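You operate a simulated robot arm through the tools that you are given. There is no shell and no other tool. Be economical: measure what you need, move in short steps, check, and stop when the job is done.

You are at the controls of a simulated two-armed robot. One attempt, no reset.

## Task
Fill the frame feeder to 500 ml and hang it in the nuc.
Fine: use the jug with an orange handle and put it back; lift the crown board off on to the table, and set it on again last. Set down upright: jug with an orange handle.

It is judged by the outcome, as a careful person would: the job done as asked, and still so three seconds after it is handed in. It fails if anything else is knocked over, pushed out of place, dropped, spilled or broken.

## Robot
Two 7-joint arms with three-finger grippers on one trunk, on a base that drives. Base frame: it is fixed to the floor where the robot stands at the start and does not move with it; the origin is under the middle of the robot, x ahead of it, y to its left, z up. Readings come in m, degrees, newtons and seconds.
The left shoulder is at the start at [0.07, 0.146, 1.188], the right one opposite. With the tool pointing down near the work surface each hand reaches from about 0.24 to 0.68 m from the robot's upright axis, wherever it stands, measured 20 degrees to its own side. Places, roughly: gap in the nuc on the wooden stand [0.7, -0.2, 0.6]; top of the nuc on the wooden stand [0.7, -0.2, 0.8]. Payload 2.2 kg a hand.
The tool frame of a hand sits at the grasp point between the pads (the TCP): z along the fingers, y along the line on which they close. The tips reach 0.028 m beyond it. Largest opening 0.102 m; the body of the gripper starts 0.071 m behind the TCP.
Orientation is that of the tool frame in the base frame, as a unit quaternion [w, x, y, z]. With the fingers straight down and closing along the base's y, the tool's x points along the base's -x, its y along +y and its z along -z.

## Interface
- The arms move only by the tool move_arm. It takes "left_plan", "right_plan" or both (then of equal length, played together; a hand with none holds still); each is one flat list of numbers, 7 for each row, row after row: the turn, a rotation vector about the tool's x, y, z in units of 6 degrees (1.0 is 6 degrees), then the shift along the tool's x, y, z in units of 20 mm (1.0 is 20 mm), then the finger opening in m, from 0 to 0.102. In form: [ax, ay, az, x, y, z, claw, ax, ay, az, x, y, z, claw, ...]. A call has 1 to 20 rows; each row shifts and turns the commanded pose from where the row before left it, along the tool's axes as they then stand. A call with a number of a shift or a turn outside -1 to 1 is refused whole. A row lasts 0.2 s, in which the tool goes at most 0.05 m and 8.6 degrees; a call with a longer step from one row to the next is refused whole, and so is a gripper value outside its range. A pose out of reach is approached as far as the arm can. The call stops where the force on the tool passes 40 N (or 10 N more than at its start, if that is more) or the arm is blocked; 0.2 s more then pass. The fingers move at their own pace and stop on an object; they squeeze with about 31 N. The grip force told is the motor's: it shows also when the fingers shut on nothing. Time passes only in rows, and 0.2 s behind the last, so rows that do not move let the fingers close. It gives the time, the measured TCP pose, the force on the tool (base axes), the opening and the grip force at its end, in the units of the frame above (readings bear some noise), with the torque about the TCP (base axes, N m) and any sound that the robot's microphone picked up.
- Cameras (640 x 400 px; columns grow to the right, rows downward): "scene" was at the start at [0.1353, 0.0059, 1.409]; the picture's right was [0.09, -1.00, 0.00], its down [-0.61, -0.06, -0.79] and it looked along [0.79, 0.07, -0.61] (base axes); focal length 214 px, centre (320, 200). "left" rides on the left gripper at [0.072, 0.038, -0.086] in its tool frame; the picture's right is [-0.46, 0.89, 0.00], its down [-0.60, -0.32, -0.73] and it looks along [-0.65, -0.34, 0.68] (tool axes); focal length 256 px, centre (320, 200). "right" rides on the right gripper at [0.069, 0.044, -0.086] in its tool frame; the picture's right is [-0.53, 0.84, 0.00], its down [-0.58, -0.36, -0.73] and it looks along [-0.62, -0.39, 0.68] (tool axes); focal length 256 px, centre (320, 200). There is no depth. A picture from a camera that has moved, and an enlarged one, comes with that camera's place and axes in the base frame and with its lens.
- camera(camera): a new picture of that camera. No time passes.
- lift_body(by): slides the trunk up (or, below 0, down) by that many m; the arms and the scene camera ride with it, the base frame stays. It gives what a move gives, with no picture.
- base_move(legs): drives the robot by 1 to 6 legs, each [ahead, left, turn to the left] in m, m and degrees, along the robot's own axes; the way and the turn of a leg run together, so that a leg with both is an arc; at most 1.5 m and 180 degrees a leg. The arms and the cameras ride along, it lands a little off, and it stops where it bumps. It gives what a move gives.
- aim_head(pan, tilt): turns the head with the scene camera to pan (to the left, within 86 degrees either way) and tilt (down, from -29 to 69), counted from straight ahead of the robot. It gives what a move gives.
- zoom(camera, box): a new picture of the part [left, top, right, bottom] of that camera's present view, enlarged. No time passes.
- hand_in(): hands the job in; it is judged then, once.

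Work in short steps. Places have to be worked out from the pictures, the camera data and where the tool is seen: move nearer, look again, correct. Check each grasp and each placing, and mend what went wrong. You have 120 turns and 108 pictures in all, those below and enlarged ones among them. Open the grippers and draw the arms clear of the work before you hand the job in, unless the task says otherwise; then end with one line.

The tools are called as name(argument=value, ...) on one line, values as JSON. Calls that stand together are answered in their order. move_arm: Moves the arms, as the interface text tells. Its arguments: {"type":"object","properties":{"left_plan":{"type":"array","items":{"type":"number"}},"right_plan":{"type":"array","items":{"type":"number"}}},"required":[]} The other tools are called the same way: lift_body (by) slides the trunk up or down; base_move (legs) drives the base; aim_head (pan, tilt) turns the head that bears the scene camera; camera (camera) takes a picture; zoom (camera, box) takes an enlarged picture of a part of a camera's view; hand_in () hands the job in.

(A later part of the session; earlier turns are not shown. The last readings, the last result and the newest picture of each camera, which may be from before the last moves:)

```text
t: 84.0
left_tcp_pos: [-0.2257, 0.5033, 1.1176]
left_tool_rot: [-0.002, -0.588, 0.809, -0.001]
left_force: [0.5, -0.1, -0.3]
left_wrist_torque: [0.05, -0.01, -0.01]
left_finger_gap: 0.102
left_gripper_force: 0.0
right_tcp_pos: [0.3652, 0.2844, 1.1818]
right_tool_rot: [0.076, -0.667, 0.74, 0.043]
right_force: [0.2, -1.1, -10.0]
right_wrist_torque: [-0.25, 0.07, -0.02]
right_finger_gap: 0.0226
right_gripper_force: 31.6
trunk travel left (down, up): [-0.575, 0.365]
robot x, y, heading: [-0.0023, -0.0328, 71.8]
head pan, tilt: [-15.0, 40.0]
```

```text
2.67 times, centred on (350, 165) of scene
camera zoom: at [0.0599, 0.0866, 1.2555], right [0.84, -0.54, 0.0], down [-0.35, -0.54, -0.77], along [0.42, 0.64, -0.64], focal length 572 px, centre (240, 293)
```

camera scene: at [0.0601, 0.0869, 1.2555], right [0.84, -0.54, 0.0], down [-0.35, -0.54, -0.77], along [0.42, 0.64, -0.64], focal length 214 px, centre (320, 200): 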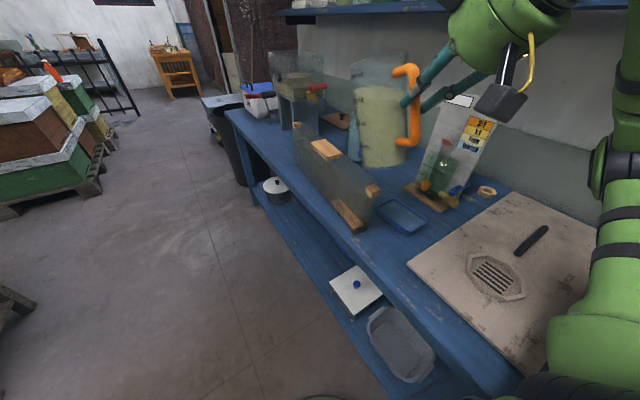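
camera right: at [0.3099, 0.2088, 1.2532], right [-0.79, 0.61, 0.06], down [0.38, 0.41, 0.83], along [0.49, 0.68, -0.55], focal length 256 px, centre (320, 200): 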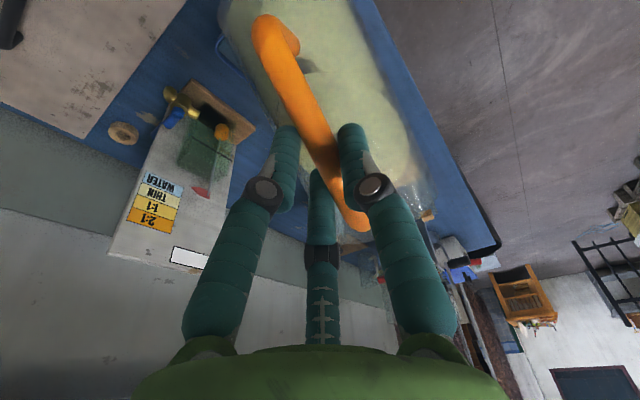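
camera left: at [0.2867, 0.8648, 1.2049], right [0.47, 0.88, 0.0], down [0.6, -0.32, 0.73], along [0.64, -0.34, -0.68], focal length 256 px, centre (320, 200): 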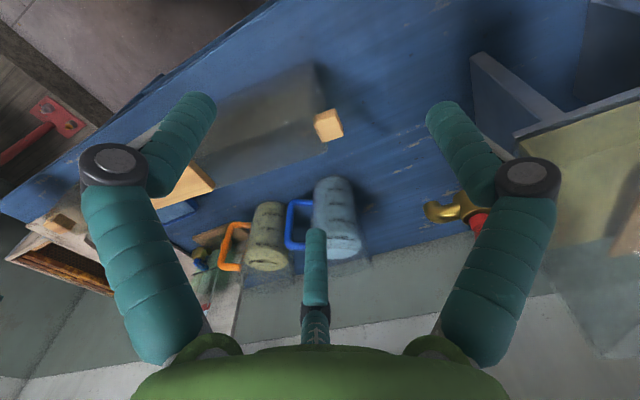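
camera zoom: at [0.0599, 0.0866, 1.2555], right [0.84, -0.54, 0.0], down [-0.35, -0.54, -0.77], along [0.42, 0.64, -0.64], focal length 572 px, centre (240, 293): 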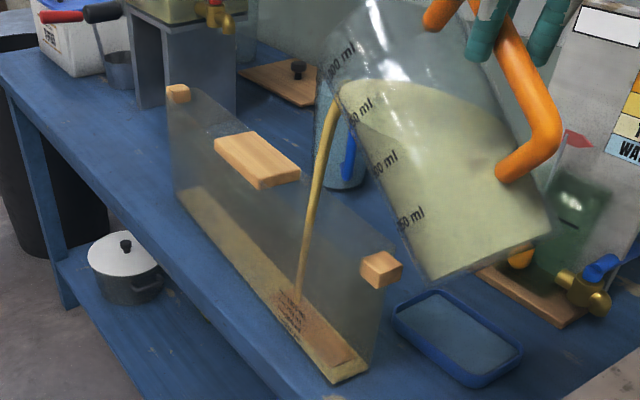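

Stream is well inside; liquid spreads along the feeder bottom. Zoom on the scale to read the level.

zoom(camera="scene", box=[322, 190, 372, 240])

move_arm(right_plan=[0, 0.3, 0, 0, 0, 0, 0, 0, 0, 0, 0, 0, 0, 0, 0, 0, 0, 0, 0, 0, 0])

zoom(camera="scene", box=[322, 190, 372, 240])

```text
8.00 times, centred on (347, 215) of scene
camera zoom: at [0.0599, 0.0866, 1.2555], right [0.84, -0.54, 0.0], down [-0.35, -0.54, -0.77], along [0.42, 0.64, -0.64], focal length 1716 px, centre (104, 80)
```

zoom: 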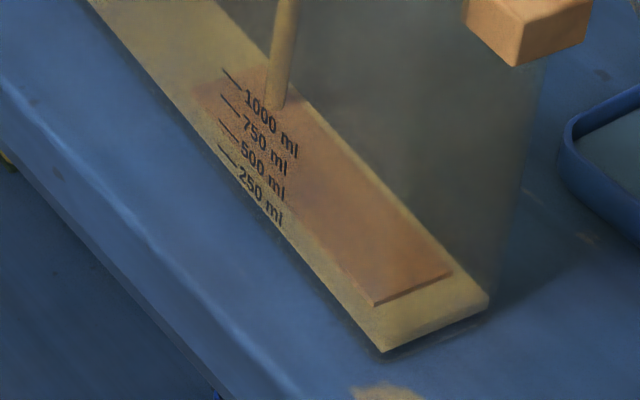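

```text
t: 84.8
left_tcp_pos: [-0.2256, 0.5046, 1.1172]
left_tool_rot: [-0.001, -0.588, 0.809, -0.001]
left_force: [0.4, -0.2, 0.0]
left_wrist_torque: [0.0, -0.01, 0.02]
left_finger_gap: 0.1022
left_gripper_force: 0.1
right_tcp_pos: [0.3643, 0.2855, 1.1828]
right_tool_rot: [0.064, -0.667, 0.741, 0.032]
right_force: [0.1, 0.7, -8.6]
right_wrist_torque: [-0.17, 0.06, -0.01]
right_finger_gap: 0.0226
right_gripper_force: 31.3
trunk travel left (down, up): [-0.575, 0.365]
robot x, y, heading: [-0.0015, -0.0311, 72.0]
head pan, tilt: [-15.0, 40.0]
```

```text
8.00 times, centred on (347, 215) of scene
camera zoom: at [0.0598, 0.0865, 1.2555], right [0.84, -0.54, 0.0], down [-0.35, -0.54, -0.77], along [0.42, 0.64, -0.64], focal length 1716 px, centre (104, 80)
```

zoom: 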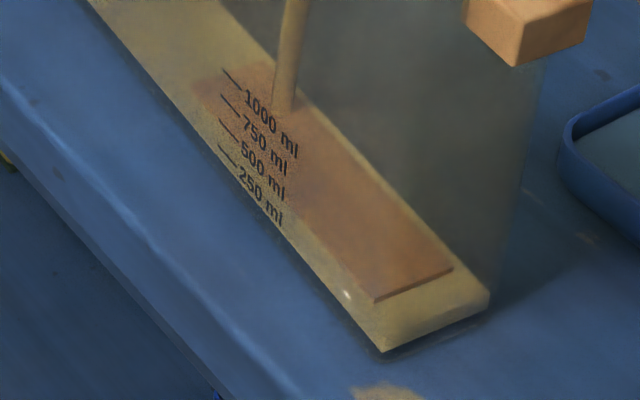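

The level is rising along the front wall; zoom tighter to calibrate level against ticks.

zoom(camera="scene", box=[332, 196, 372, 236])

move_arm(right_plan=[0, 0.3, 0, 0, 0, 0, 0, 0, 0, 0, 0, 0, 0, 0, 0, 0, 0, 0, 0, 0, 0])

zoom(camera="scene", box=[332, 196, 372, 236])

```text
10.00 times, centred on (352, 216) of scene
camera zoom: at [0.0598, 0.0865, 1.2555], right [0.84, -0.54, 0.0], down [-0.35, -0.54, -0.77], along [0.42, 0.64, -0.64], focal length 2145 px, centre (0, 40)
```

zoom: 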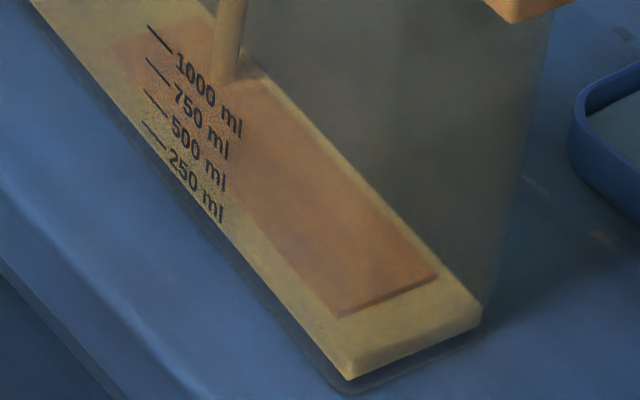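

```text
t: 85.5
left_tcp_pos: [-0.2277, 0.5046, 1.1172]
left_tool_rot: [-0.001, -0.588, 0.809, -0.001]
left_force: [-0.5, 0.6, 0.4]
left_wrist_torque: [0.0, 0.01, 0.01]
left_finger_gap: 0.1017
left_gripper_force: 0.0
right_tcp_pos: [0.365, 0.2839, 1.1822]
right_tool_rot: [0.052, -0.668, 0.742, 0.022]
right_force: [-0.8, -0.7, -8.4]
right_wrist_torque: [-0.16, 0.04, 0.01]
right_finger_gap: 0.0227
right_gripper_force: 31.0
trunk travel left (down, up): [-0.575, 0.365]
robot x, y, heading: [-0.0016, -0.0325, 72.1]
head pan, tilt: [-15.0, 40.0]
```

```text
10.00 times, centred on (352, 216) of scene
camera zoom: at [0.0597, 0.0865, 1.2556], right [0.84, -0.54, 0.0], down [-0.35, -0.54, -0.77], along [0.42, 0.64, -0.64], focal length 2145 px, centre (0, 40)
```

zoom: 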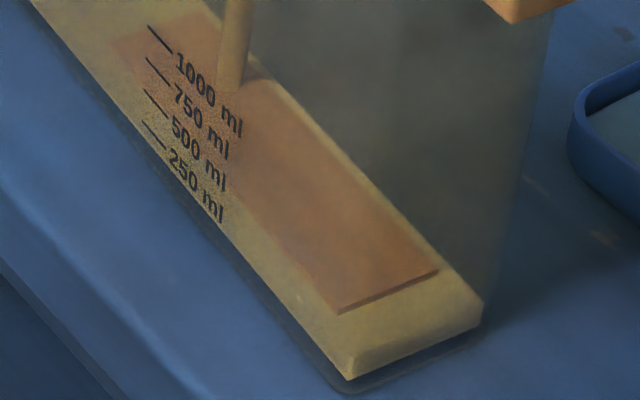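

Level ≈210 ml, jug weight down ~2.5 N; flow is slow and steady. Tilt ~9° more gradually.

move_arm(right_plan=[0, 0.3, 0, 0, 0, 0, 0, 0, 0.3, 0, 0, 0, 0, 0, 0, 0.3, 0, 0, 0, 0, 0, 0, 0.3, 0, 0, 0, 0, 0, 0, 0.3, 0, 0, 0, 0, 0, 0, 0, 0, 0, 0, 0, 0])

zoom(camera="scene", box=[332, 196, 372, 236])

zoom(camera="scene", box=[280, 60, 440, 240])

```text
t: 87.0
left_tcp_pos: [-0.2273, 0.5033, 1.1176]
left_tool_rot: [-0.002, -0.589, 0.808, -0.001]
left_force: [-0.1, -0.4, 0.0]
left_wrist_torque: [0.0, -0.02, 0.01]
left_finger_gap: 0.1018
left_gripper_force: 0.1
right_tcp_pos: [0.3643, 0.284, 1.1823]
right_tool_rot: [-0.006, -0.667, 0.744, -0.029]
right_force: [0.4, -0.7, -6.3]
right_wrist_torque: [-0.04, 0.02, 0.06]
right_finger_gap: 0.0226
right_gripper_force: 30.9
trunk travel left (down, up): [-0.575, 0.365]
robot x, y, heading: [-0.0016, -0.0315, 72.2]
head pan, tilt: [-15.0, 40.0]
```

```text
10.00 times, centred on (352, 216) of scene
camera zoom: at [0.0598, 0.0862, 1.2556], right [0.84, -0.54, 0.0], down [-0.35, -0.54, -0.77], along [0.42, 0.64, -0.64], focal length 2145 px, centre (0, 40)
```

zoom: 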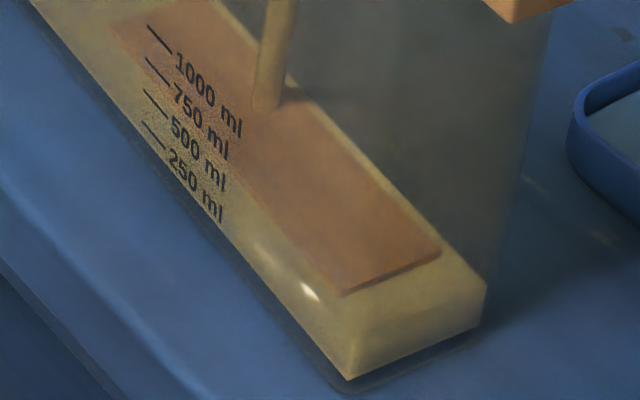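

```text
2.22 times, centred on (360, 150) of scene
camera zoom: at [0.0598, 0.0862, 1.2556], right [0.84, -0.54, 0.0], down [-0.35, -0.54, -0.77], along [0.42, 0.64, -0.64], focal length 477 px, centre (231, 311)
```

zoom: 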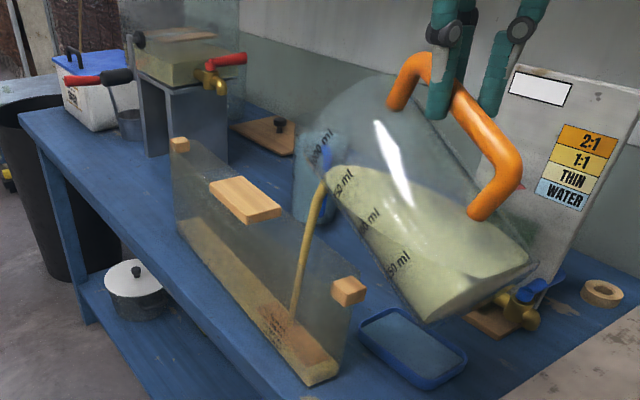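

Level ≈360–380 ml. Hold here and let the flow run down a bit.

move_arm(right_plan=[0, 0, 0, 0, 0, 0, 0, 0, 0, 0, 0, 0, 0, 0])

zoom(camera="scene", box=[332, 196, 372, 236])

```text
t: 87.5
left_tcp_pos: [-0.2263, 0.5027, 1.1177]
left_tool_rot: [-0.002, -0.589, 0.808, -0.001]
left_force: [0.3, 1.1, 0.5]
left_wrist_torque: [-0.02, 0.01, 0.0]
left_finger_gap: 0.102
left_gripper_force: 0.0
right_tcp_pos: [0.3646, 0.2843, 1.1813]
right_tool_rot: [-0.006, -0.667, 0.744, -0.031]
right_force: [-0.4, 0.1, -6.8]
right_wrist_torque: [-0.04, 0.01, 0.01]
right_finger_gap: 0.0228
right_gripper_force: 31.3
trunk travel left (down, up): [-0.575, 0.365]
robot x, y, heading: [-0.0029, -0.0312, 71.8]
head pan, tilt: [-15.0, 40.0]
```

```text
10.00 times, centred on (352, 216) of scene
camera zoom: at [0.0596, 0.0862, 1.2556], right [0.84, -0.54, 0.0], down [-0.35, -0.54, -0.77], along [0.42, 0.64, -0.64], focal length 2145 px, centre (0, 40)
```

zoom: 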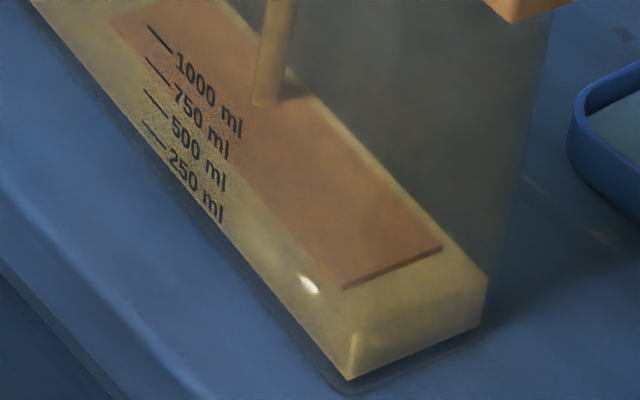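

By geometry (13.2 mm per 250 ml) the level is ≈400 ml; target surface at the near corner is image row ≈320 (now 332). Hold another 0.6 s.

move_arm(right_plan=[0, 0, 0, 0, 0, 0, 0, 0, 0, 0, 0, 0, 0, 0])

zoom(camera="scene", box=[332, 196, 372, 236])

```text
t: 88.2
left_tcp_pos: [-0.2262, 0.5035, 1.1181]
left_tool_rot: [-0.001, -0.589, 0.808, -0.003]
left_force: [0.0, -0.6, -0.4]
left_wrist_torque: [-0.01, 0.02, -0.03]
left_finger_gap: 0.102
left_gripper_force: 0.2
right_tcp_pos: [0.3643, 0.284, 1.1825]
right_tool_rot: [-0.006, -0.667, 0.745, -0.03]
right_force: [-0.7, -0.3, -5.7]
right_wrist_torque: [-0.06, 0.02, 0.04]
right_finger_gap: 0.0224
right_gripper_force: 30.7
trunk travel left (down, up): [-0.575, 0.365]
robot x, y, heading: [0.0008, -0.0287, 72.0]
head pan, tilt: [-15.0, 40.0]
```

```text
10.00 times, centred on (352, 216) of scene
camera zoom: at [0.0595, 0.0862, 1.2556], right [0.84, -0.54, 0.0], down [-0.35, -0.54, -0.77], along [0.42, 0.64, -0.64], focal length 2145 px, centre (0, 40)
```

zoom: 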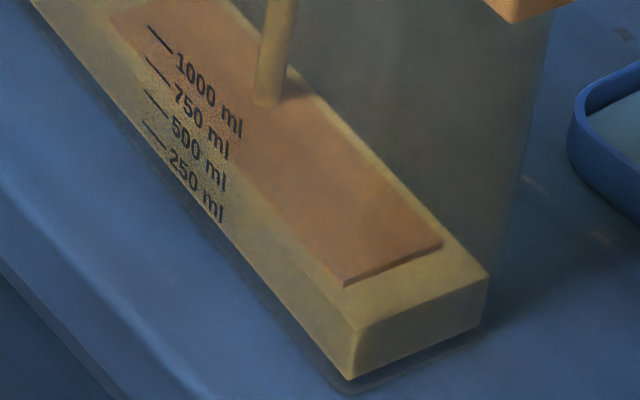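

Now crisp: 50 px → ≈415 ml; flow is a trickle. Add ~2° tilt and recheck.

move_arm(right_plan=[0, 0.3, 0, 0, 0, 0, 0, 0, 0, 0, 0, 0, 0, 0, 0, 0, 0, 0, 0, 0, 0])

zoom(camera="scene", box=[332, 196, 372, 236])

```text
t: 89.0
left_tcp_pos: [-0.2257, 0.5036, 1.1175]
left_tool_rot: [0.0, -0.589, 0.808, -0.002]
left_force: [0.0, -0.2, 0.6]
left_wrist_torque: [-0.01, 0.0, 0.0]
left_finger_gap: 0.1019
left_gripper_force: 0.1
right_tcp_pos: [0.3645, 0.2836, 1.1813]
right_tool_rot: [-0.018, -0.667, 0.744, -0.041]
right_force: [-0.1, 0.4, -6.2]
right_wrist_torque: [-0.02, 0.07, -0.01]
right_finger_gap: 0.0227
right_gripper_force: 31.2
trunk travel left (down, up): [-0.575, 0.365]
robot x, y, heading: [-0.0033, -0.0322, 71.8]
head pan, tilt: [-15.0, 40.0]
```

```text
10.00 times, centred on (352, 216) of scene
camera zoom: at [0.0595, 0.0862, 1.2556], right [0.84, -0.54, 0.0], down [-0.35, -0.54, -0.77], along [0.42, 0.64, -0.64], focal length 2145 px, centre (0, 40)
```

zoom: 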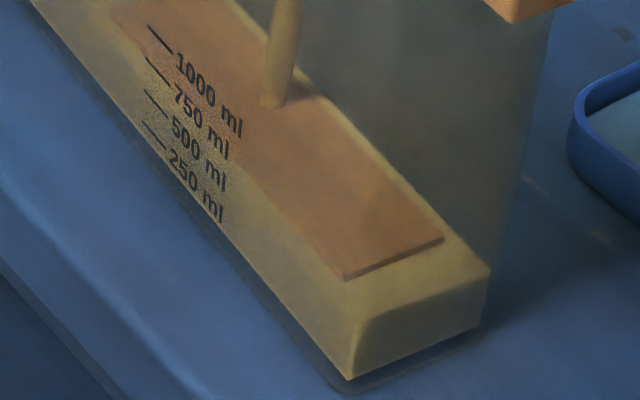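

≈455 ml now. One more small tilt.

move_arm(right_plan=[0, 0.2, 0, 0, 0, 0, 0, 0, 0, 0, 0, 0, 0, 0, 0, 0, 0, 0, 0, 0, 0])

zoom(camera="scene", box=[332, 196, 372, 236])

```text
t: 89.8
left_tcp_pos: [-0.2264, 0.5026, 1.1181]
left_tool_rot: [-0.001, -0.588, 0.809, -0.002]
left_force: [0.1, -0.4, 0.5]
left_wrist_torque: [0.04, -0.02, 0.03]
left_finger_gap: 0.1019
left_gripper_force: 0.0
right_tcp_pos: [0.3636, 0.2853, 1.1821]
right_tool_rot: [-0.025, -0.667, 0.743, -0.047]
right_force: [0.7, -0.3, -4.2]
right_wrist_torque: [-0.01, 0.02, 0.0]
right_finger_gap: 0.0227
right_gripper_force: 31.2
trunk travel left (down, up): [-0.575, 0.365]
robot x, y, heading: [-0.0022, -0.0301, 72.2]
head pan, tilt: [-15.0, 40.0]
```

```text
10.00 times, centred on (352, 216) of scene
camera zoom: at [0.0594, 0.0861, 1.2556], right [0.84, -0.54, 0.0], down [-0.35, -0.54, -0.77], along [0.42, 0.64, -0.64], focal length 2145 px, centre (0, 40)
```

zoom: 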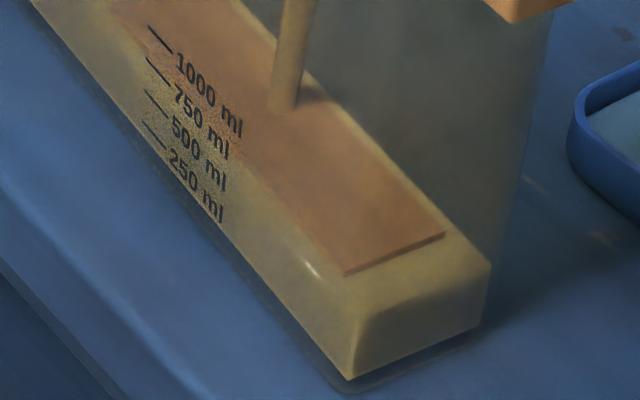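

Near 500 ml; stop the pour by tilting back 36°, then measure at rest.

move_arm(right_plan=[0, -1, 0, 0, 0, 0, 0, 0, -1, 0, 0, 0, 0, 0, 0, -1, 0, 0, 0, 0, 0, 0, -1, 0, 0, 0, 0, 0, 0, -1, 0, 0, 0, 0, 0, 0, -1, 0, 0, 0, 0, 0, 0, 0, 0, 0, 0, 0, 0, 0, 0, 0, 0, 0, 0, 0, 0, 0, 0, 0, 0, 0, 0])

zoom(camera="scene", box=[332, 196, 372, 236])

zoom(camera="scene", box=[280, 40, 460, 240])

```text
t: 91.8
left_tcp_pos: [-0.2256, 0.503, 1.1175]
left_tool_rot: [-0.001, -0.588, 0.809, -0.001]
left_force: [-0.5, -0.2, -0.2]
left_wrist_torque: [-0.01, -0.03, -0.01]
left_finger_gap: 0.1023
left_gripper_force: 0.1
right_tcp_pos: [0.3633, 0.2842, 1.1833]
right_tool_rot: [0.205, -0.648, 0.715, 0.161]
right_force: [0.0, 0.5, -5.2]
right_wrist_torque: [-0.31, 0.07, 0.0]
right_finger_gap: 0.0229
right_gripper_force: 30.9
trunk travel left (down, up): [-0.575, 0.365]
robot x, y, heading: [-0.0, -0.0347, 72.0]
head pan, tilt: [-15.0, 40.0]
```

```text
10.00 times, centred on (352, 216) of scene
camera zoom: at [0.0594, 0.0861, 1.2556], right [0.84, -0.54, 0.0], down [-0.35, -0.54, -0.77], along [0.42, 0.64, -0.64], focal length 2145 px, centre (0, 40)
```

zoom: 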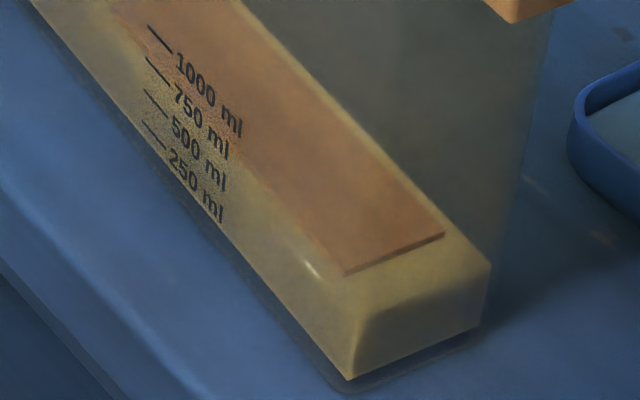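

```text
2.00 times, centred on (370, 140) of scene
camera zoom: at [0.0594, 0.0861, 1.2556], right [0.84, -0.54, 0.0], down [-0.35, -0.54, -0.77], along [0.42, 0.64, -0.64], focal length 429 px, centre (220, 320)
```

zoom: 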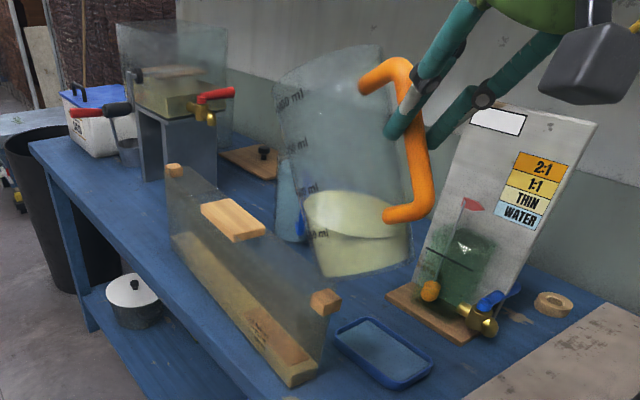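

Flow stopped with no spills visible. Bring the jug upright, let things settle, and read both levels.

move_arm(right_plan=[0, -0.7, 0, 0, 0, 0, 0, 0, -0.8, 0, 0, 0, 0, 0, 0, -0.8, 0, 0, 0, 0, 0, 0, -0.8, 0, 0, 0, 0, 0, 0, -0.8, 0, 0, 0, 0, 0, 0, -0.4, 0, 0, 0, 0, 0, 0, 0, 0, 0, 0, 0, 0, 0, 0, 0, 0, 0, 0, 0, 0, 0, 0, 0, 0, 0, 0, 0, 0, 0, 0, 0, 0, 0, 0])

zoom(camera="scene", box=[332, 196, 372, 236])

zoom(camera="scene", box=[330, 40, 450, 190])

```text
refused: plan must hold 7 numbers for each row
```

```text
10.00 times, centred on (352, 216) of scene
camera zoom: at [0.0594, 0.0861, 1.2556], right [0.84, -0.54, 0.0], down [-0.35, -0.54, -0.77], along [0.42, 0.64, -0.64], focal length 2145 px, centre (0, 40)
```

zoom: 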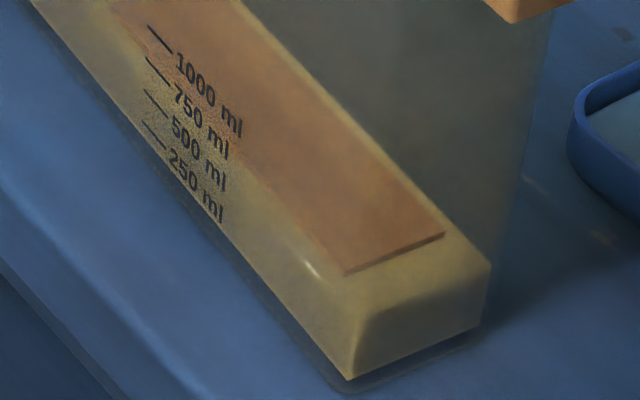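

```text
2.67 times, centred on (390, 115) of scene
camera zoom: at [0.0594, 0.0861, 1.2556], right [0.84, -0.54, 0.0], down [-0.35, -0.54, -0.77], along [0.42, 0.64, -0.64], focal length 572 px, centre (133, 427)
```

zoom: 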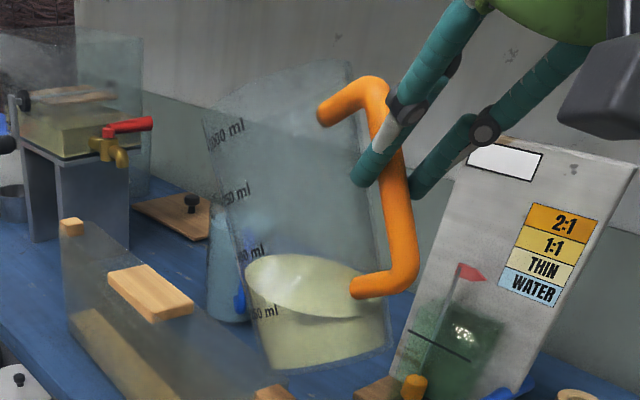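

move_arm(right_plan=[0, -0.7, 0, 0, 0, 0, 0, 0, -0.8, 0, 0, 0, 0, 0, 0, -0.8, 0, 0, 0, 0, 0, 0, -0.8, 0, 0, 0, 0, 0, 0, -0.8, 0, 0, 0, 0, 0, 0, -0.4, 0, 0, 0, 0, 0, 0, 0, 0, 0, 0, 0, 0, 0, 0, 0, 0, 0, 0, 0, 0, 0, 0, 0, 0, 0, 0, 0])

zoom(camera="scene", box=[332, 196, 372, 236])

zoom(camera="scene", box=[330, 40, 450, 190])

```text
refused: plan must hold 7 numbers for each row
```

```text
10.00 times, centred on (352, 216) of scene
camera zoom: at [0.0594, 0.0861, 1.2556], right [0.84, -0.54, 0.0], down [-0.35, -0.54, -0.77], along [0.42, 0.64, -0.64], focal length 2145 px, centre (0, 40)
```

zoom: 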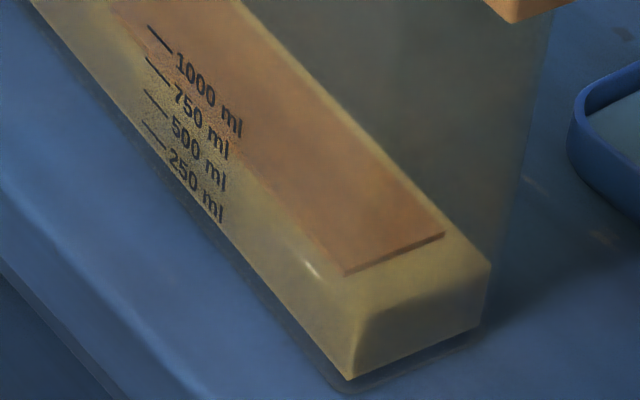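

```text
2.67 times, centred on (390, 115) of scene
camera zoom: at [0.0594, 0.0861, 1.2556], right [0.84, -0.54, 0.0], down [-0.35, -0.54, -0.77], along [0.42, 0.64, -0.64], focal length 572 px, centre (133, 427)
```

zoom: 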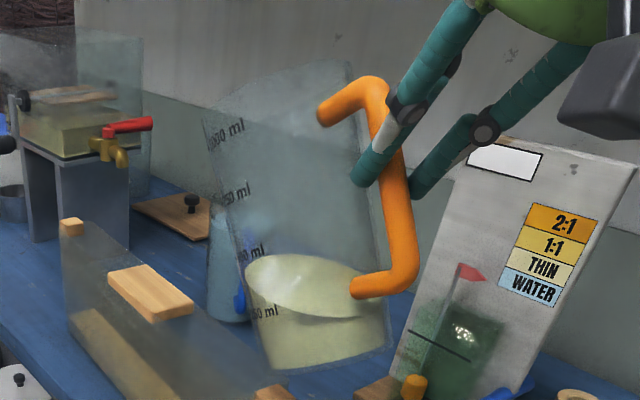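

The row count was off; send a correct plan alone.

move_arm(right_plan=[0, -0.7, 0, 0, 0, 0, 0, 0, -0.8, 0, 0, 0, 0, 0, 0, -0.8, 0, 0, 0, 0, 0, 0, -0.8, 0, 0, 0, 0, 0, 0, -0.8, 0, 0, 0, 0, 0, 0, -0.4, 0, 0, 0, 0, 0, 0, 0, 0, 0, 0, 0, 0, 0, 0, 0, 0, 0, 0, 0, 0, 0, 0, 0, 0, 0, 0])

zoom(camera="scene", box=[332, 196, 372, 236])

zoom(camera="scene", box=[330, 40, 450, 190])

```text
t: 93.8
left_tcp_pos: [-0.227, 0.5038, 1.118]
left_tool_rot: [-0.001, -0.588, 0.809, -0.001]
left_force: [-0.2, 0.4, -0.2]
left_wrist_torque: [0.0, 0.05, -0.02]
left_finger_gap: 0.102
left_gripper_force: 0.0
right_tcp_pos: [0.3646, 0.2857, 1.1825]
right_tool_rot: [0.36, -0.596, 0.651, 0.302]
right_force: [0.4, -0.2, -5.8]
right_wrist_torque: [-0.43, 0.07, 0.0]
right_finger_gap: 0.0228
right_gripper_force: 31.2
trunk travel left (down, up): [-0.575, 0.365]
robot x, y, heading: [-0.0034, -0.0317, 71.9]
head pan, tilt: [-15.0, 40.0]
```

```text
10.00 times, centred on (352, 216) of scene
camera zoom: at [0.0594, 0.0863, 1.2556], right [0.84, -0.54, 0.0], down [-0.35, -0.54, -0.77], along [0.42, 0.64, -0.64], focal length 2145 px, centre (0, 40)
```

zoom: 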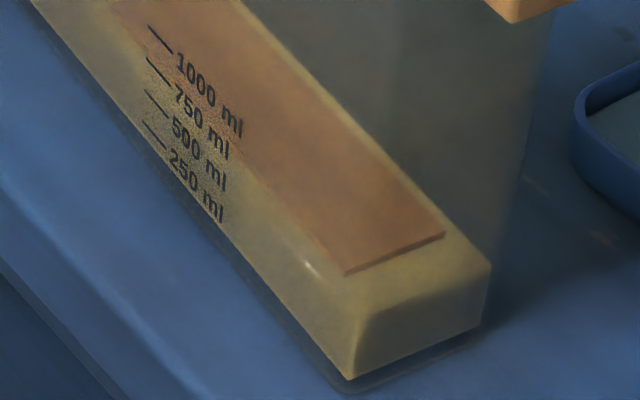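

```text
2.67 times, centred on (390, 115) of scene
camera zoom: at [0.0594, 0.0863, 1.2556], right [0.84, -0.54, 0.0], down [-0.35, -0.54, -0.77], along [0.42, 0.64, -0.64], focal length 572 px, centre (133, 427)
```

zoom: 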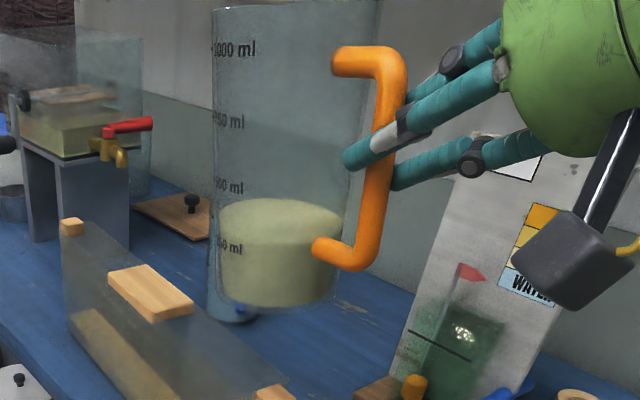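

Feeder reads ≈490–500 ml by geometry, jug difference and weight all agree. Now return the jug: base left first, then turn right to the earlier standing.

base_move(legs=[[0.174, 0.078, 0], [0, 0, -42.2]])

aim_head(pan=0, tilt=45)

camera(camera="scene")

```text
t: 97.2
left_tcp_pos: [0.1665, 0.7093, 1.1169]
left_tool_rot: [-0.003, -0.263, 0.965, -0.002]
left_force: [-0.2, 0.2, 0.2]
left_wrist_torque: [-0.01, 0.01, 0.0]
left_finger_gap: 0.1021
left_gripper_force: 0.1
right_tcp_pos: [0.4611, 0.1529, 1.1828]
right_tool_rot: [0.444, -0.326, 0.821, 0.154]
right_force: [-0.3, -0.3, -5.5]
right_wrist_torque: [-0.32, 0.34, -0.02]
right_finger_gap: 0.0225
right_gripper_force: 31.0
trunk travel left (down, up): [-0.575, 0.365]
robot x, y, heading: [-0.0214, 0.1604, 29.9]
head pan, tilt: [-15.0, 40.0]
```

```text
t: 98.0
left_tcp_pos: [0.167, 0.7085, 1.1171]
left_tool_rot: [-0.002, -0.263, 0.965, -0.001]
left_force: [-1.1, -0.6, -0.6]
left_wrist_torque: [0.0, -0.01, 0.03]
left_finger_gap: 0.102
left_gripper_force: 0.1
right_tcp_pos: [0.4618, 0.1531, 1.1818]
right_tool_rot: [0.443, -0.327, 0.821, 0.154]
right_force: [0.3, 0.0, -4.8]
right_wrist_torque: [-0.27, 0.28, 0.02]
right_finger_gap: 0.0226
right_gripper_force: 31.1
trunk travel left (down, up): [-0.575, 0.365]
robot x, y, heading: [-0.0212, 0.1575, 30.7]
head pan, tilt: [0.0, 45.0]
```

```text
30 pictures are left
camera scene: at [0.0921, 0.2237, 1.2484], right [0.51, -0.86, 0.0], down [-0.61, -0.36, -0.71], along [0.61, 0.36, -0.71], focal length 214 px, centre (320, 200)
```

scene: 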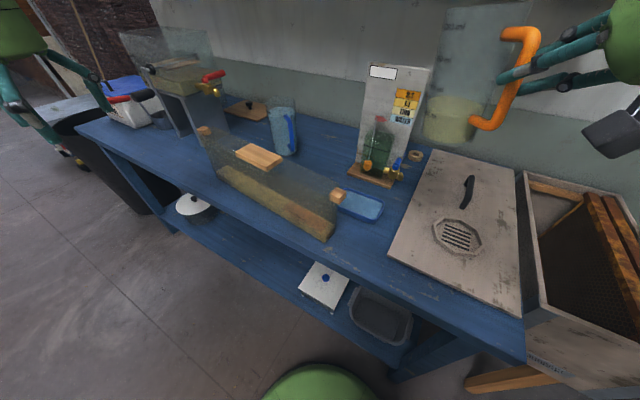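

Move the jug along +y (in front of the gauge), then yaw to the original heading.

move_arm(right_plan=[0, 0, 0, -0.2, 0.36, 0.26, 0, 0, 0, 0, -0.387, 0.716, 0.525, 0, 0, 0, 0, -0.387, 0.716, 0.525, 0, 0, 0, 0, -0.387, 0.716, 0.525, 0, 0, 0, 0, -0.387, 0.716, 0.525, 0, 0, 0, 0, -0.387, 0.716, 0.525, 0, 0, 0, 0, -0.387, 0.716, 0.525, 0, 0, 0, 0, -0.387, 0.716, 0.525, 0, 0, 0, 0, -0.387, 0.716, 0.525, 0, 0, 0, 0, -0.387, 0.716, 0.525, 0, 0, 0, 0, -0.387, 0.716, 0.525, 0, 0, 0, 0, -0.387, 0.716, 0.525, 0, 0, 0, 0, -0.387, 0.716, 0.525, 0, 0, 0, 0, -0.387, 0.716, 0.525, 0, 0, 0, 0, -0.387, 0.716, 0.525, 0, 0, 0, 0, -0.2, 0.36, 0.26, 0, -0.58, -0.03, -0.39, 0, 0, 0, 0, -0.58, -0.03, -0.39, 0, 0, 0, 0, -0.58, -0.03, -0.39, 0, 0, 0, 0, 0, 0, 0, 0, 0, 0, 0])

```text
t: 102.2
left_tcp_pos: [0.1653, 0.7085, 1.1173]
left_tool_rot: [-0.001, -0.263, 0.965, 0.0]
left_force: [-0.6, -0.4, 0.0]
left_wrist_torque: [0.0, 0.01, -0.06]
left_finger_gap: 0.1022
left_gripper_force: 0.1
right_tcp_pos: [0.4619, 0.4436, 1.1823]
right_tool_rot: [0.423, -0.415, 0.78, 0.202]
right_force: [-0.1, 0.1, -4.6]
right_wrist_torque: [-0.38, 0.26, -0.02]
right_finger_gap: 0.0225
right_gripper_force: 31.2
trunk travel left (down, up): [-0.575, 0.365]
robot x, y, heading: [-0.0229, 0.164, 30.4]
head pan, tilt: [0.0, 45.0]
```

Orientation matches the original grasp. Move over the original spot and descend to ~15 mm above.

move_arm(right_plan=[0, 0, 0, -0.34, -0.654, 0.546, 0, 0, 0, 0, -0.34, -0.654, 0.546, 0, 0, 0, 0, -0.34, -0.654, 0.546, 0, 0, 0, 0, -0.34, -0.654, 0.546, 0, 0, 0, 0, -0.34, -0.654, 0.546, 0, 0, 0, 0, -0.34, -0.654, 0.546, 0, 0, 0, 0, -0.34, -0.654, 0.546, 0, 0, 0, 0, 0.8, 0.04, 0.55, 0, 0, 0, 0, 0.8, 0.04, 0.55, 0, 0, 0, 0, 0.8, 0.04, 0.55, 0, 0, 0, 0, 0.8, 0.04, 0.55, 0, 0, 0, 0, 0.8, 0.04, 0.55, 0, 0, 0, 0, 0.8, 0.04, 0.55, 0, 0, 0, 0, 0.8, 0.04, 0.55, 0, 0, 0, 0, 0.8, 0.04, 0.55, 0, 0, 0, 0, 0.8, 0.04, 0.55, 0, 0, 0, 0, 0.8, 0.04, 0.55, 0, 0, 0, 0, 0.8, 0.04, 0.55, 0, 0, 0, 0, 0.5, 0.03, 0.35, 0, 0, 0, 0, 0, 0, 0, 0])

zoom(camera="scene", box=[250, 80, 420, 200])

```text
t: 106.4
left_tcp_pos: [0.1642, 0.7084, 1.1183]
left_tool_rot: [-0.001, -0.263, 0.965, -0.001]
left_force: [-0.2, 0.1, 0.4]
left_wrist_torque: [0.03, 0.02, -0.01]
left_finger_gap: 0.1021
left_gripper_force: 0.1
right_tcp_pos: [0.588, 0.4661, 0.9549]
right_tool_rot: [0.424, -0.414, 0.78, 0.202]
right_force: [0.0, 0.4, -5.6]
right_wrist_torque: [-0.36, 0.25, 0.01]
right_finger_gap: 0.0226
right_gripper_force: 31.3
trunk travel left (down, up): [-0.575, 0.365]
robot x, y, heading: [-0.0219, 0.1605, 30.5]
head pan, tilt: [0.0, 45.0]
```

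```text
3.33 times, centred on (335, 140) of scene
camera zoom: at [0.0921, 0.2242, 1.2483], right [0.51, -0.86, 0.0], down [-0.61, -0.36, -0.71], along [0.61, 0.36, -0.71], focal length 715 px, centre (270, 400)
```

zoom: 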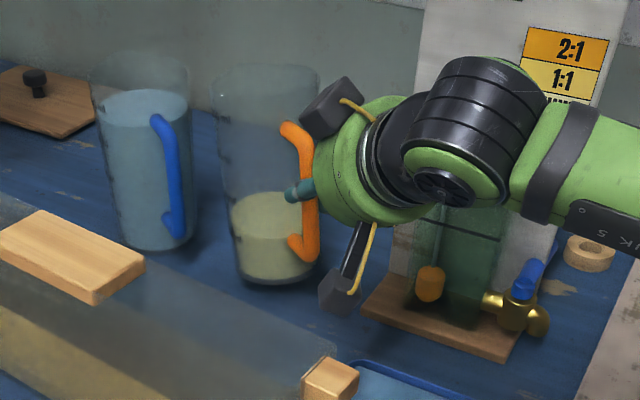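

Jug is 35 mm above its old spot, clear of the others. Lower with small final steps until contact (~z 0.919).

move_arm(right_plan=[0, 0, 0, 0.6, 0.03, 0.41, 0, 0, 0, 0, 0.4, 0.02, 0.28, 0, 0, 0, 0, 0.2, 0.01, 0.14, 0, 0, 0, 0, 0.1, 0, 0.07, 0, 0, 0, 0, 0.1, 0, 0.07, 0, 0, 0, 0, 0, 0, 0, 0])

```text
t: 107.8
left_tcp_pos: [0.1637, 0.7062, 1.1193]
left_tool_rot: [0.0, -0.263, 0.965, -0.001]
left_force: [0.5, -1.0, 0.3]
left_wrist_torque: [-0.03, -0.01, 0.0]
left_finger_gap: 0.1021
left_gripper_force: 0.1
right_tcp_pos: [0.5872, 0.4646, 0.9248]
right_tool_rot: [0.426, -0.414, 0.779, 0.202]
right_force: [-1.8, -3.5, 11.5]
right_wrist_torque: [1.18, -0.46, 0.04]
right_finger_gap: 0.0228
right_gripper_force: 31.2
trunk travel left (down, up): [-0.575, 0.365]
robot x, y, heading: [-0.0184, 0.1623, 30.4]
head pan, tilt: [0.0, 45.0]
```

Contact made. Ease up 2 mm to relieve the push, open, check it stands, then withdraw straight back along the tool.

move_arm(right_plan=[0, 0, 0, -0.08, 0, -0.06, 0, 0, 0, 0, 0, 0, 0, 0.035, 0, 0, 0, 0, 0, 0, 0.055, 0, 0, 0, 0, 0, 0, 0.06, 0, 0, 0, 0, 0, -0.5, 0.06, 0, 0, 0, 0, 0, -1, 0.06, 0, 0, 0, 0, 0, -1, 0.06, 0, 0, 0, 0, 0, -1, 0.06, 0, 0, 0, 0, 0, -1, 0.06, 0, 0, 0, 0, 0, -1, 0.06])

zoom(camera="scene", box=[210, 60, 450, 250])

```text
t: 110.0
left_tcp_pos: [0.1644, 0.707, 1.118]
left_tool_rot: [-0.001, -0.263, 0.965, -0.001]
left_force: [0.0, 0.3, 0.8]
left_wrist_torque: [0.02, -0.01, 0.03]
left_finger_gap: 0.1019
left_gripper_force: 0.0
right_tcp_pos: [0.5335, 0.393, 0.9848]
right_tool_rot: [0.425, -0.414, 0.779, 0.202]
right_force: [0.2, 1.2, 0.1]
right_wrist_torque: [0.0, 0.03, -0.01]
right_finger_gap: 0.0603
right_gripper_force: 0.2
trunk travel left (down, up): [-0.575, 0.365]
robot x, y, heading: [-0.0194, 0.1591, 30.3]
head pan, tilt: [0.0, 45.0]
```

```text
2.11 times, centred on (330, 155) of scene
camera zoom: at [0.0909, 0.2231, 1.2485], right [0.51, -0.86, 0.0], down [-0.61, -0.36, -0.71], along [0.61, 0.36, -0.71], focal length 452 px, centre (299, 295)
```

zoom: 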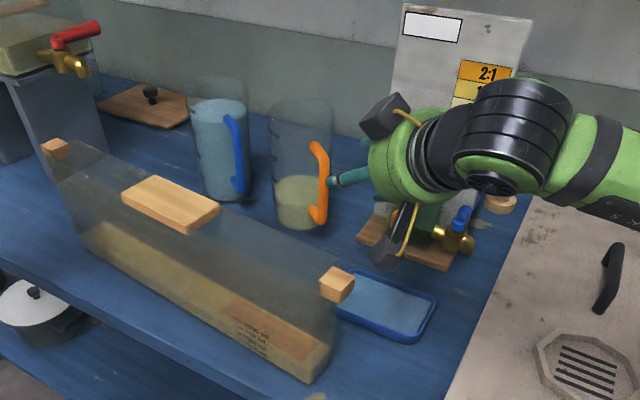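

Jug stands upright in its place with the rest. Withdraw up/back, turn the base to heading 60° near (0.02,0.18), and pitch the tool steeper for the feeder's block.

move_arm(right_plan=[0, 0, 0, -0.5, 0, -1, 0.08, 0, 0, 0, -0.5, 0, -1, 0.08, 0, 0, 0, -0.5, 0, -1, 0.08, 0, 0, 0, -0.5, 0, -1, 0.08, 0, 0, 0, -0.5, 0, -1, 0.08, 0, 0, 0, -0.5, 0, -1, 0.08, 0, 0, 0, -0.5, 0, -1, 0.08, 0, 0, 0, -0.5, 0, -1, 0.08])

base_move(legs=[[0, 0, 30], [0.035, -0.03, 0]])

move_arm(right_plan=[0, 0.9, 0, 0, 0, 0, 0.08, 0, 0.9, 0, 0, 0, 0, 0.08, 0, 0.9, 0, 0, 0, 0, 0.08, 0, 0.9, 0, 0, 0, 0, 0.08, 0, 0.9, 0, 0, 0, 0, 0.08, 0, 0.9, 0, 0, 0, 0, 0.08, 0, 0, 0, 0, 0, 0, 0.08])

camera(camera="scene")

camera(camera="right")

```text
t: 111.8
left_tcp_pos: [0.1644, 0.7081, 1.1175]
left_tool_rot: [-0.001, -0.263, 0.965, -0.002]
left_force: [0.1, 0.1, -1.1]
left_wrist_torque: [0.0, -0.02, 0.02]
left_finger_gap: 0.1019
left_gripper_force: 0.1
right_tcp_pos: [0.4782, 0.3241, 1.1425]
right_tool_rot: [0.424, -0.416, 0.779, 0.203]
right_force: [-0.1, 0.2, 0.2]
right_wrist_torque: [0.0, -0.01, 0.01]
right_finger_gap: 0.0799
right_gripper_force: 0.0
trunk travel left (down, up): [-0.575, 0.365]
robot x, y, heading: [-0.0197, 0.1569, 30.4]
head pan, tilt: [0.0, 45.0]
```

```text
t: 114.2
left_tcp_pos: [-0.0926, 0.7421, 1.1182]
left_tool_rot: [0.001, -0.503, 0.864, -0.002]
left_force: [0.3, 0.2, 0.0]
left_wrist_torque: [0.0, 0.01, 0.02]
left_finger_gap: 0.1021
left_gripper_force: 0.0
right_tcp_pos: [0.3706, 0.5649, 1.1431]
right_tool_rot: [0.358, -0.602, 0.645, 0.305]
right_force: [-0.2, -0.9, -0.4]
right_wrist_torque: [0.02, 0.02, -0.01]
right_finger_gap: 0.08
right_gripper_force: 0.1
trunk travel left (down, up): [-0.575, 0.365]
robot x, y, heading: [0.0195, 0.1758, 60.2]
head pan, tilt: [0.0, 45.0]
```

```text
t: 115.8
left_tcp_pos: [-0.0918, 0.7426, 1.1171]
left_tool_rot: [-0.001, -0.505, 0.863, -0.002]
left_force: [-0.1, 0.2, 0.0]
left_wrist_torque: [0.04, 0.01, 0.0]
left_finger_gap: 0.1025
left_gripper_force: 0.1
right_tcp_pos: [0.3721, 0.5666, 1.1411]
right_tool_rot: [0.163, -0.662, 0.72, 0.125]
right_force: [0.0, -0.7, 0.5]
right_wrist_torque: [-0.01, -0.05, 0.01]
right_finger_gap: 0.0801
right_gripper_force: 0.0
trunk travel left (down, up): [-0.575, 0.365]
robot x, y, heading: [0.0268, 0.1748, 60.2]
head pan, tilt: [0.0, 45.0]
```

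```text
27 pictures are left
camera scene: at [0.0862, 0.2857, 1.2485], right [0.87, -0.5, 0.0], down [-0.35, -0.61, -0.71], along [0.35, 0.61, -0.71], focal length 214 px, centre (320, 200)
```

scene: 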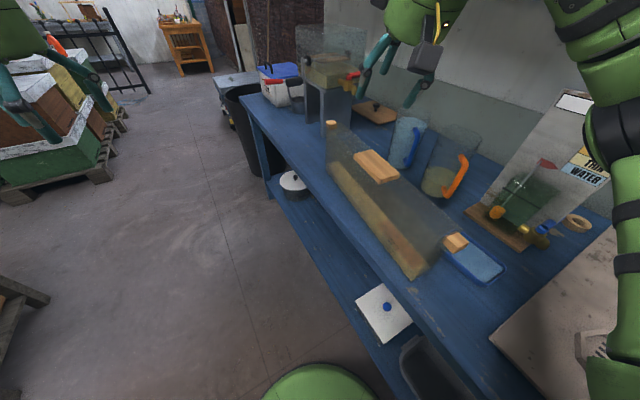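

```text
26 pictures are left
camera right: at [0.318, 0.4731, 1.192], right [-0.8, 0.57, 0.18], down [0.35, 0.2, 0.91], along [0.48, 0.8, -0.36], focal length 256 px, centre (320, 200)
```

right: 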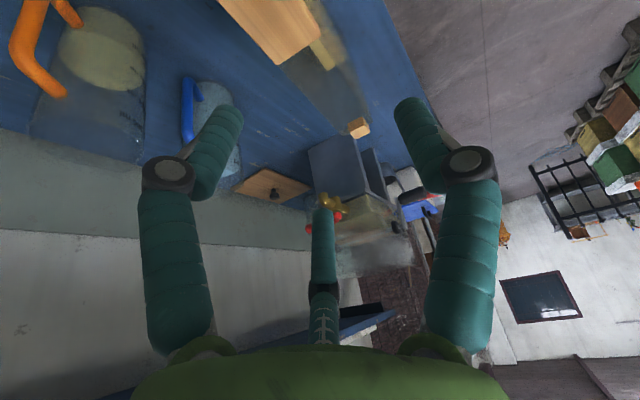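

Tool closing axis is now perpendicular to the feeder. Zoom on the block to locate it precisely.

zoom(camera="scene", box=[310, 100, 480, 290])

```text
2.11 times, centred on (395, 195) of scene
camera zoom: at [0.0862, 0.2857, 1.2485], right [0.87, -0.5, 0.0], down [-0.35, -0.61, -0.71], along [0.35, 0.61, -0.71], focal length 452 px, centre (162, 210)
```

zoom: 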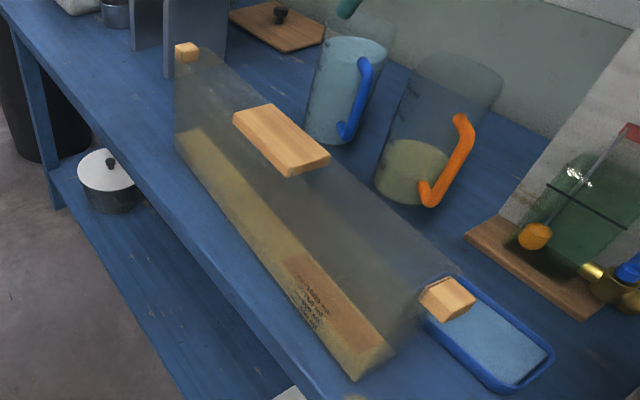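

Block centre ≈(0.386,0.561), top ≈0.972, 0.10×0.05. Go to 70 mm above and check.

move_arm(right_plan=[0, 0, 0, 0.435, -0.118, 0.903, 0.085, 0, 0, 0, 0.435, -0.118, 0.903, 0.085, 0, 0, 0, 0.435, -0.118, 0.903, 0.085, 0, 0, 0, 0.435, -0.118, 0.903, 0.085, 0, 0, 0, 0.435, -0.118, 0.903, 0.085, 0, 0, 0, 0, 0, 0, 0.085])

camera(camera="right")

zoom(camera="scene", box=[310, 60, 450, 220])

```text
t: 117.2
left_tcp_pos: [-0.0908, 0.7427, 1.1177]
left_tool_rot: [0.0, -0.504, 0.863, -0.001]
left_force: [-0.2, 0.7, 0.1]
left_wrist_torque: [-0.01, 0.01, 0.0]
left_finger_gap: 0.102
left_gripper_force: 0.0
right_tcp_pos: [0.3887, 0.5607, 1.0426]
right_tool_rot: [0.165, -0.662, 0.721, 0.124]
right_force: [-0.2, 0.1, 1.0]
right_wrist_torque: [-0.01, -0.03, 0.0]
right_finger_gap: 0.0851
right_gripper_force: 0.1
trunk travel left (down, up): [-0.575, 0.365]
robot x, y, heading: [0.0207, 0.1771, 60.1]
head pan, tilt: [0.0, 45.0]
```

```text
24 pictures are left
camera right: at [0.3352, 0.4682, 1.0913], right [-0.8, 0.57, 0.18], down [0.35, 0.2, 0.91], along [0.48, 0.8, -0.36], focal length 256 px, centre (320, 200)
```

right: 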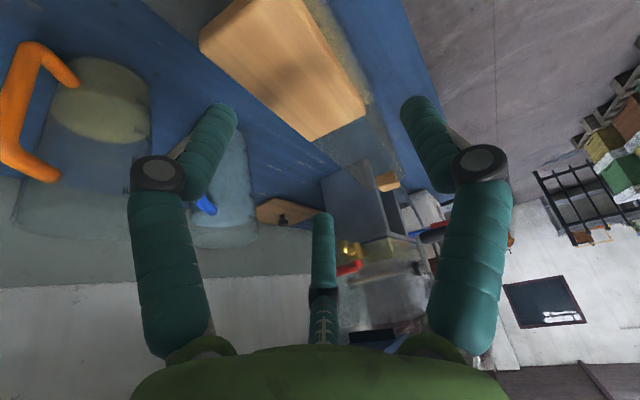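

```text
2.50 times, centred on (380, 140) of scene
camera zoom: at [0.0856, 0.2861, 1.2485], right [0.87, -0.5, 0.0], down [-0.35, -0.61, -0.71], along [0.35, 0.61, -0.71], focal length 536 px, centre (170, 350)
```

zoom: 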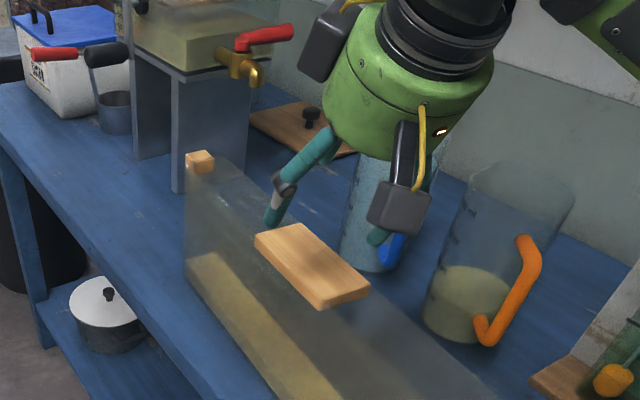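

Alignment agrees within a few mm. Descend 75 mm vertically and stop before closing.

move_arm(right_plan=[0, 0, 0, 0.4, 0.03, 0.91, 0.085, 0, 0, 0, 0.4, 0.03, 0.91, 0.085, 0, 0, 0, 0.4, 0.03, 0.91, 0.085, 0, 0, 0, 0.3, 0.03, 0.68, 0.085, 0, 0, 0, 0, 0, 0, 0.085])

zoom(camera="scene", box=[310, 60, 450, 220])

```text
t: 118.4
left_tcp_pos: [-0.0921, 0.7409, 1.1175]
left_tool_rot: [0.0, -0.503, 0.864, -0.001]
left_force: [-0.1, 0.3, 0.4]
left_wrist_torque: [0.03, -0.03, 0.0]
left_finger_gap: 0.102
left_gripper_force: 0.2
right_tcp_pos: [0.3861, 0.5604, 0.9687]
right_tool_rot: [0.164, -0.663, 0.72, 0.126]
right_force: [0.7, -0.1, 7.2]
right_wrist_torque: [0.09, -0.11, -0.15]
right_finger_gap: 0.0954
right_gripper_force: 1.2
trunk travel left (down, up): [-0.575, 0.365]
robot x, y, heading: [0.0178, 0.1727, 60.4]
head pan, tilt: [0.0, 45.0]
```

```text
2.50 times, centred on (380, 140) of scene
camera zoom: at [0.0852, 0.2851, 1.2485], right [0.87, -0.5, 0.0], down [-0.35, -0.61, -0.71], along [0.35, 0.61, -0.71], focal length 536 px, centre (170, 350)
```

zoom: 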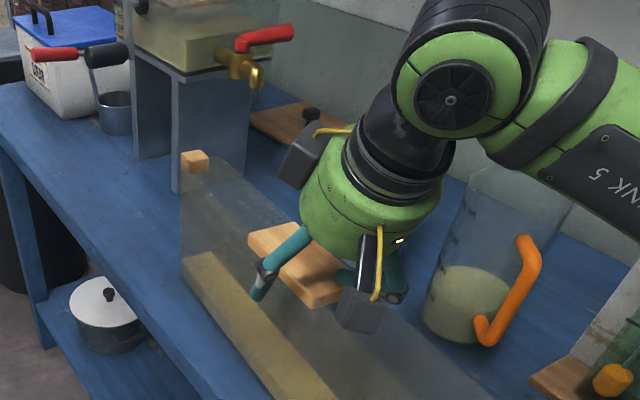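

There's 7 N contact and the fingers were spread a bit — check with the wrist camera before closing.

camera(camera="right")

```text
21 pictures are left
camera right: at [0.3328, 0.4685, 1.0165], right [-0.8, 0.56, 0.18], down [0.35, 0.2, 0.91], along [0.48, 0.8, -0.36], focal length 256 px, centre (320, 200)
```

right: 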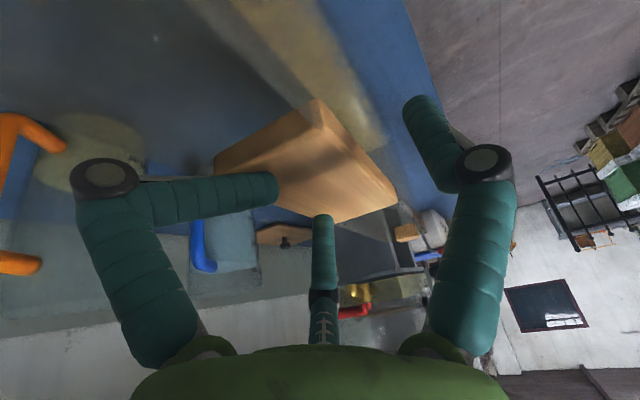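

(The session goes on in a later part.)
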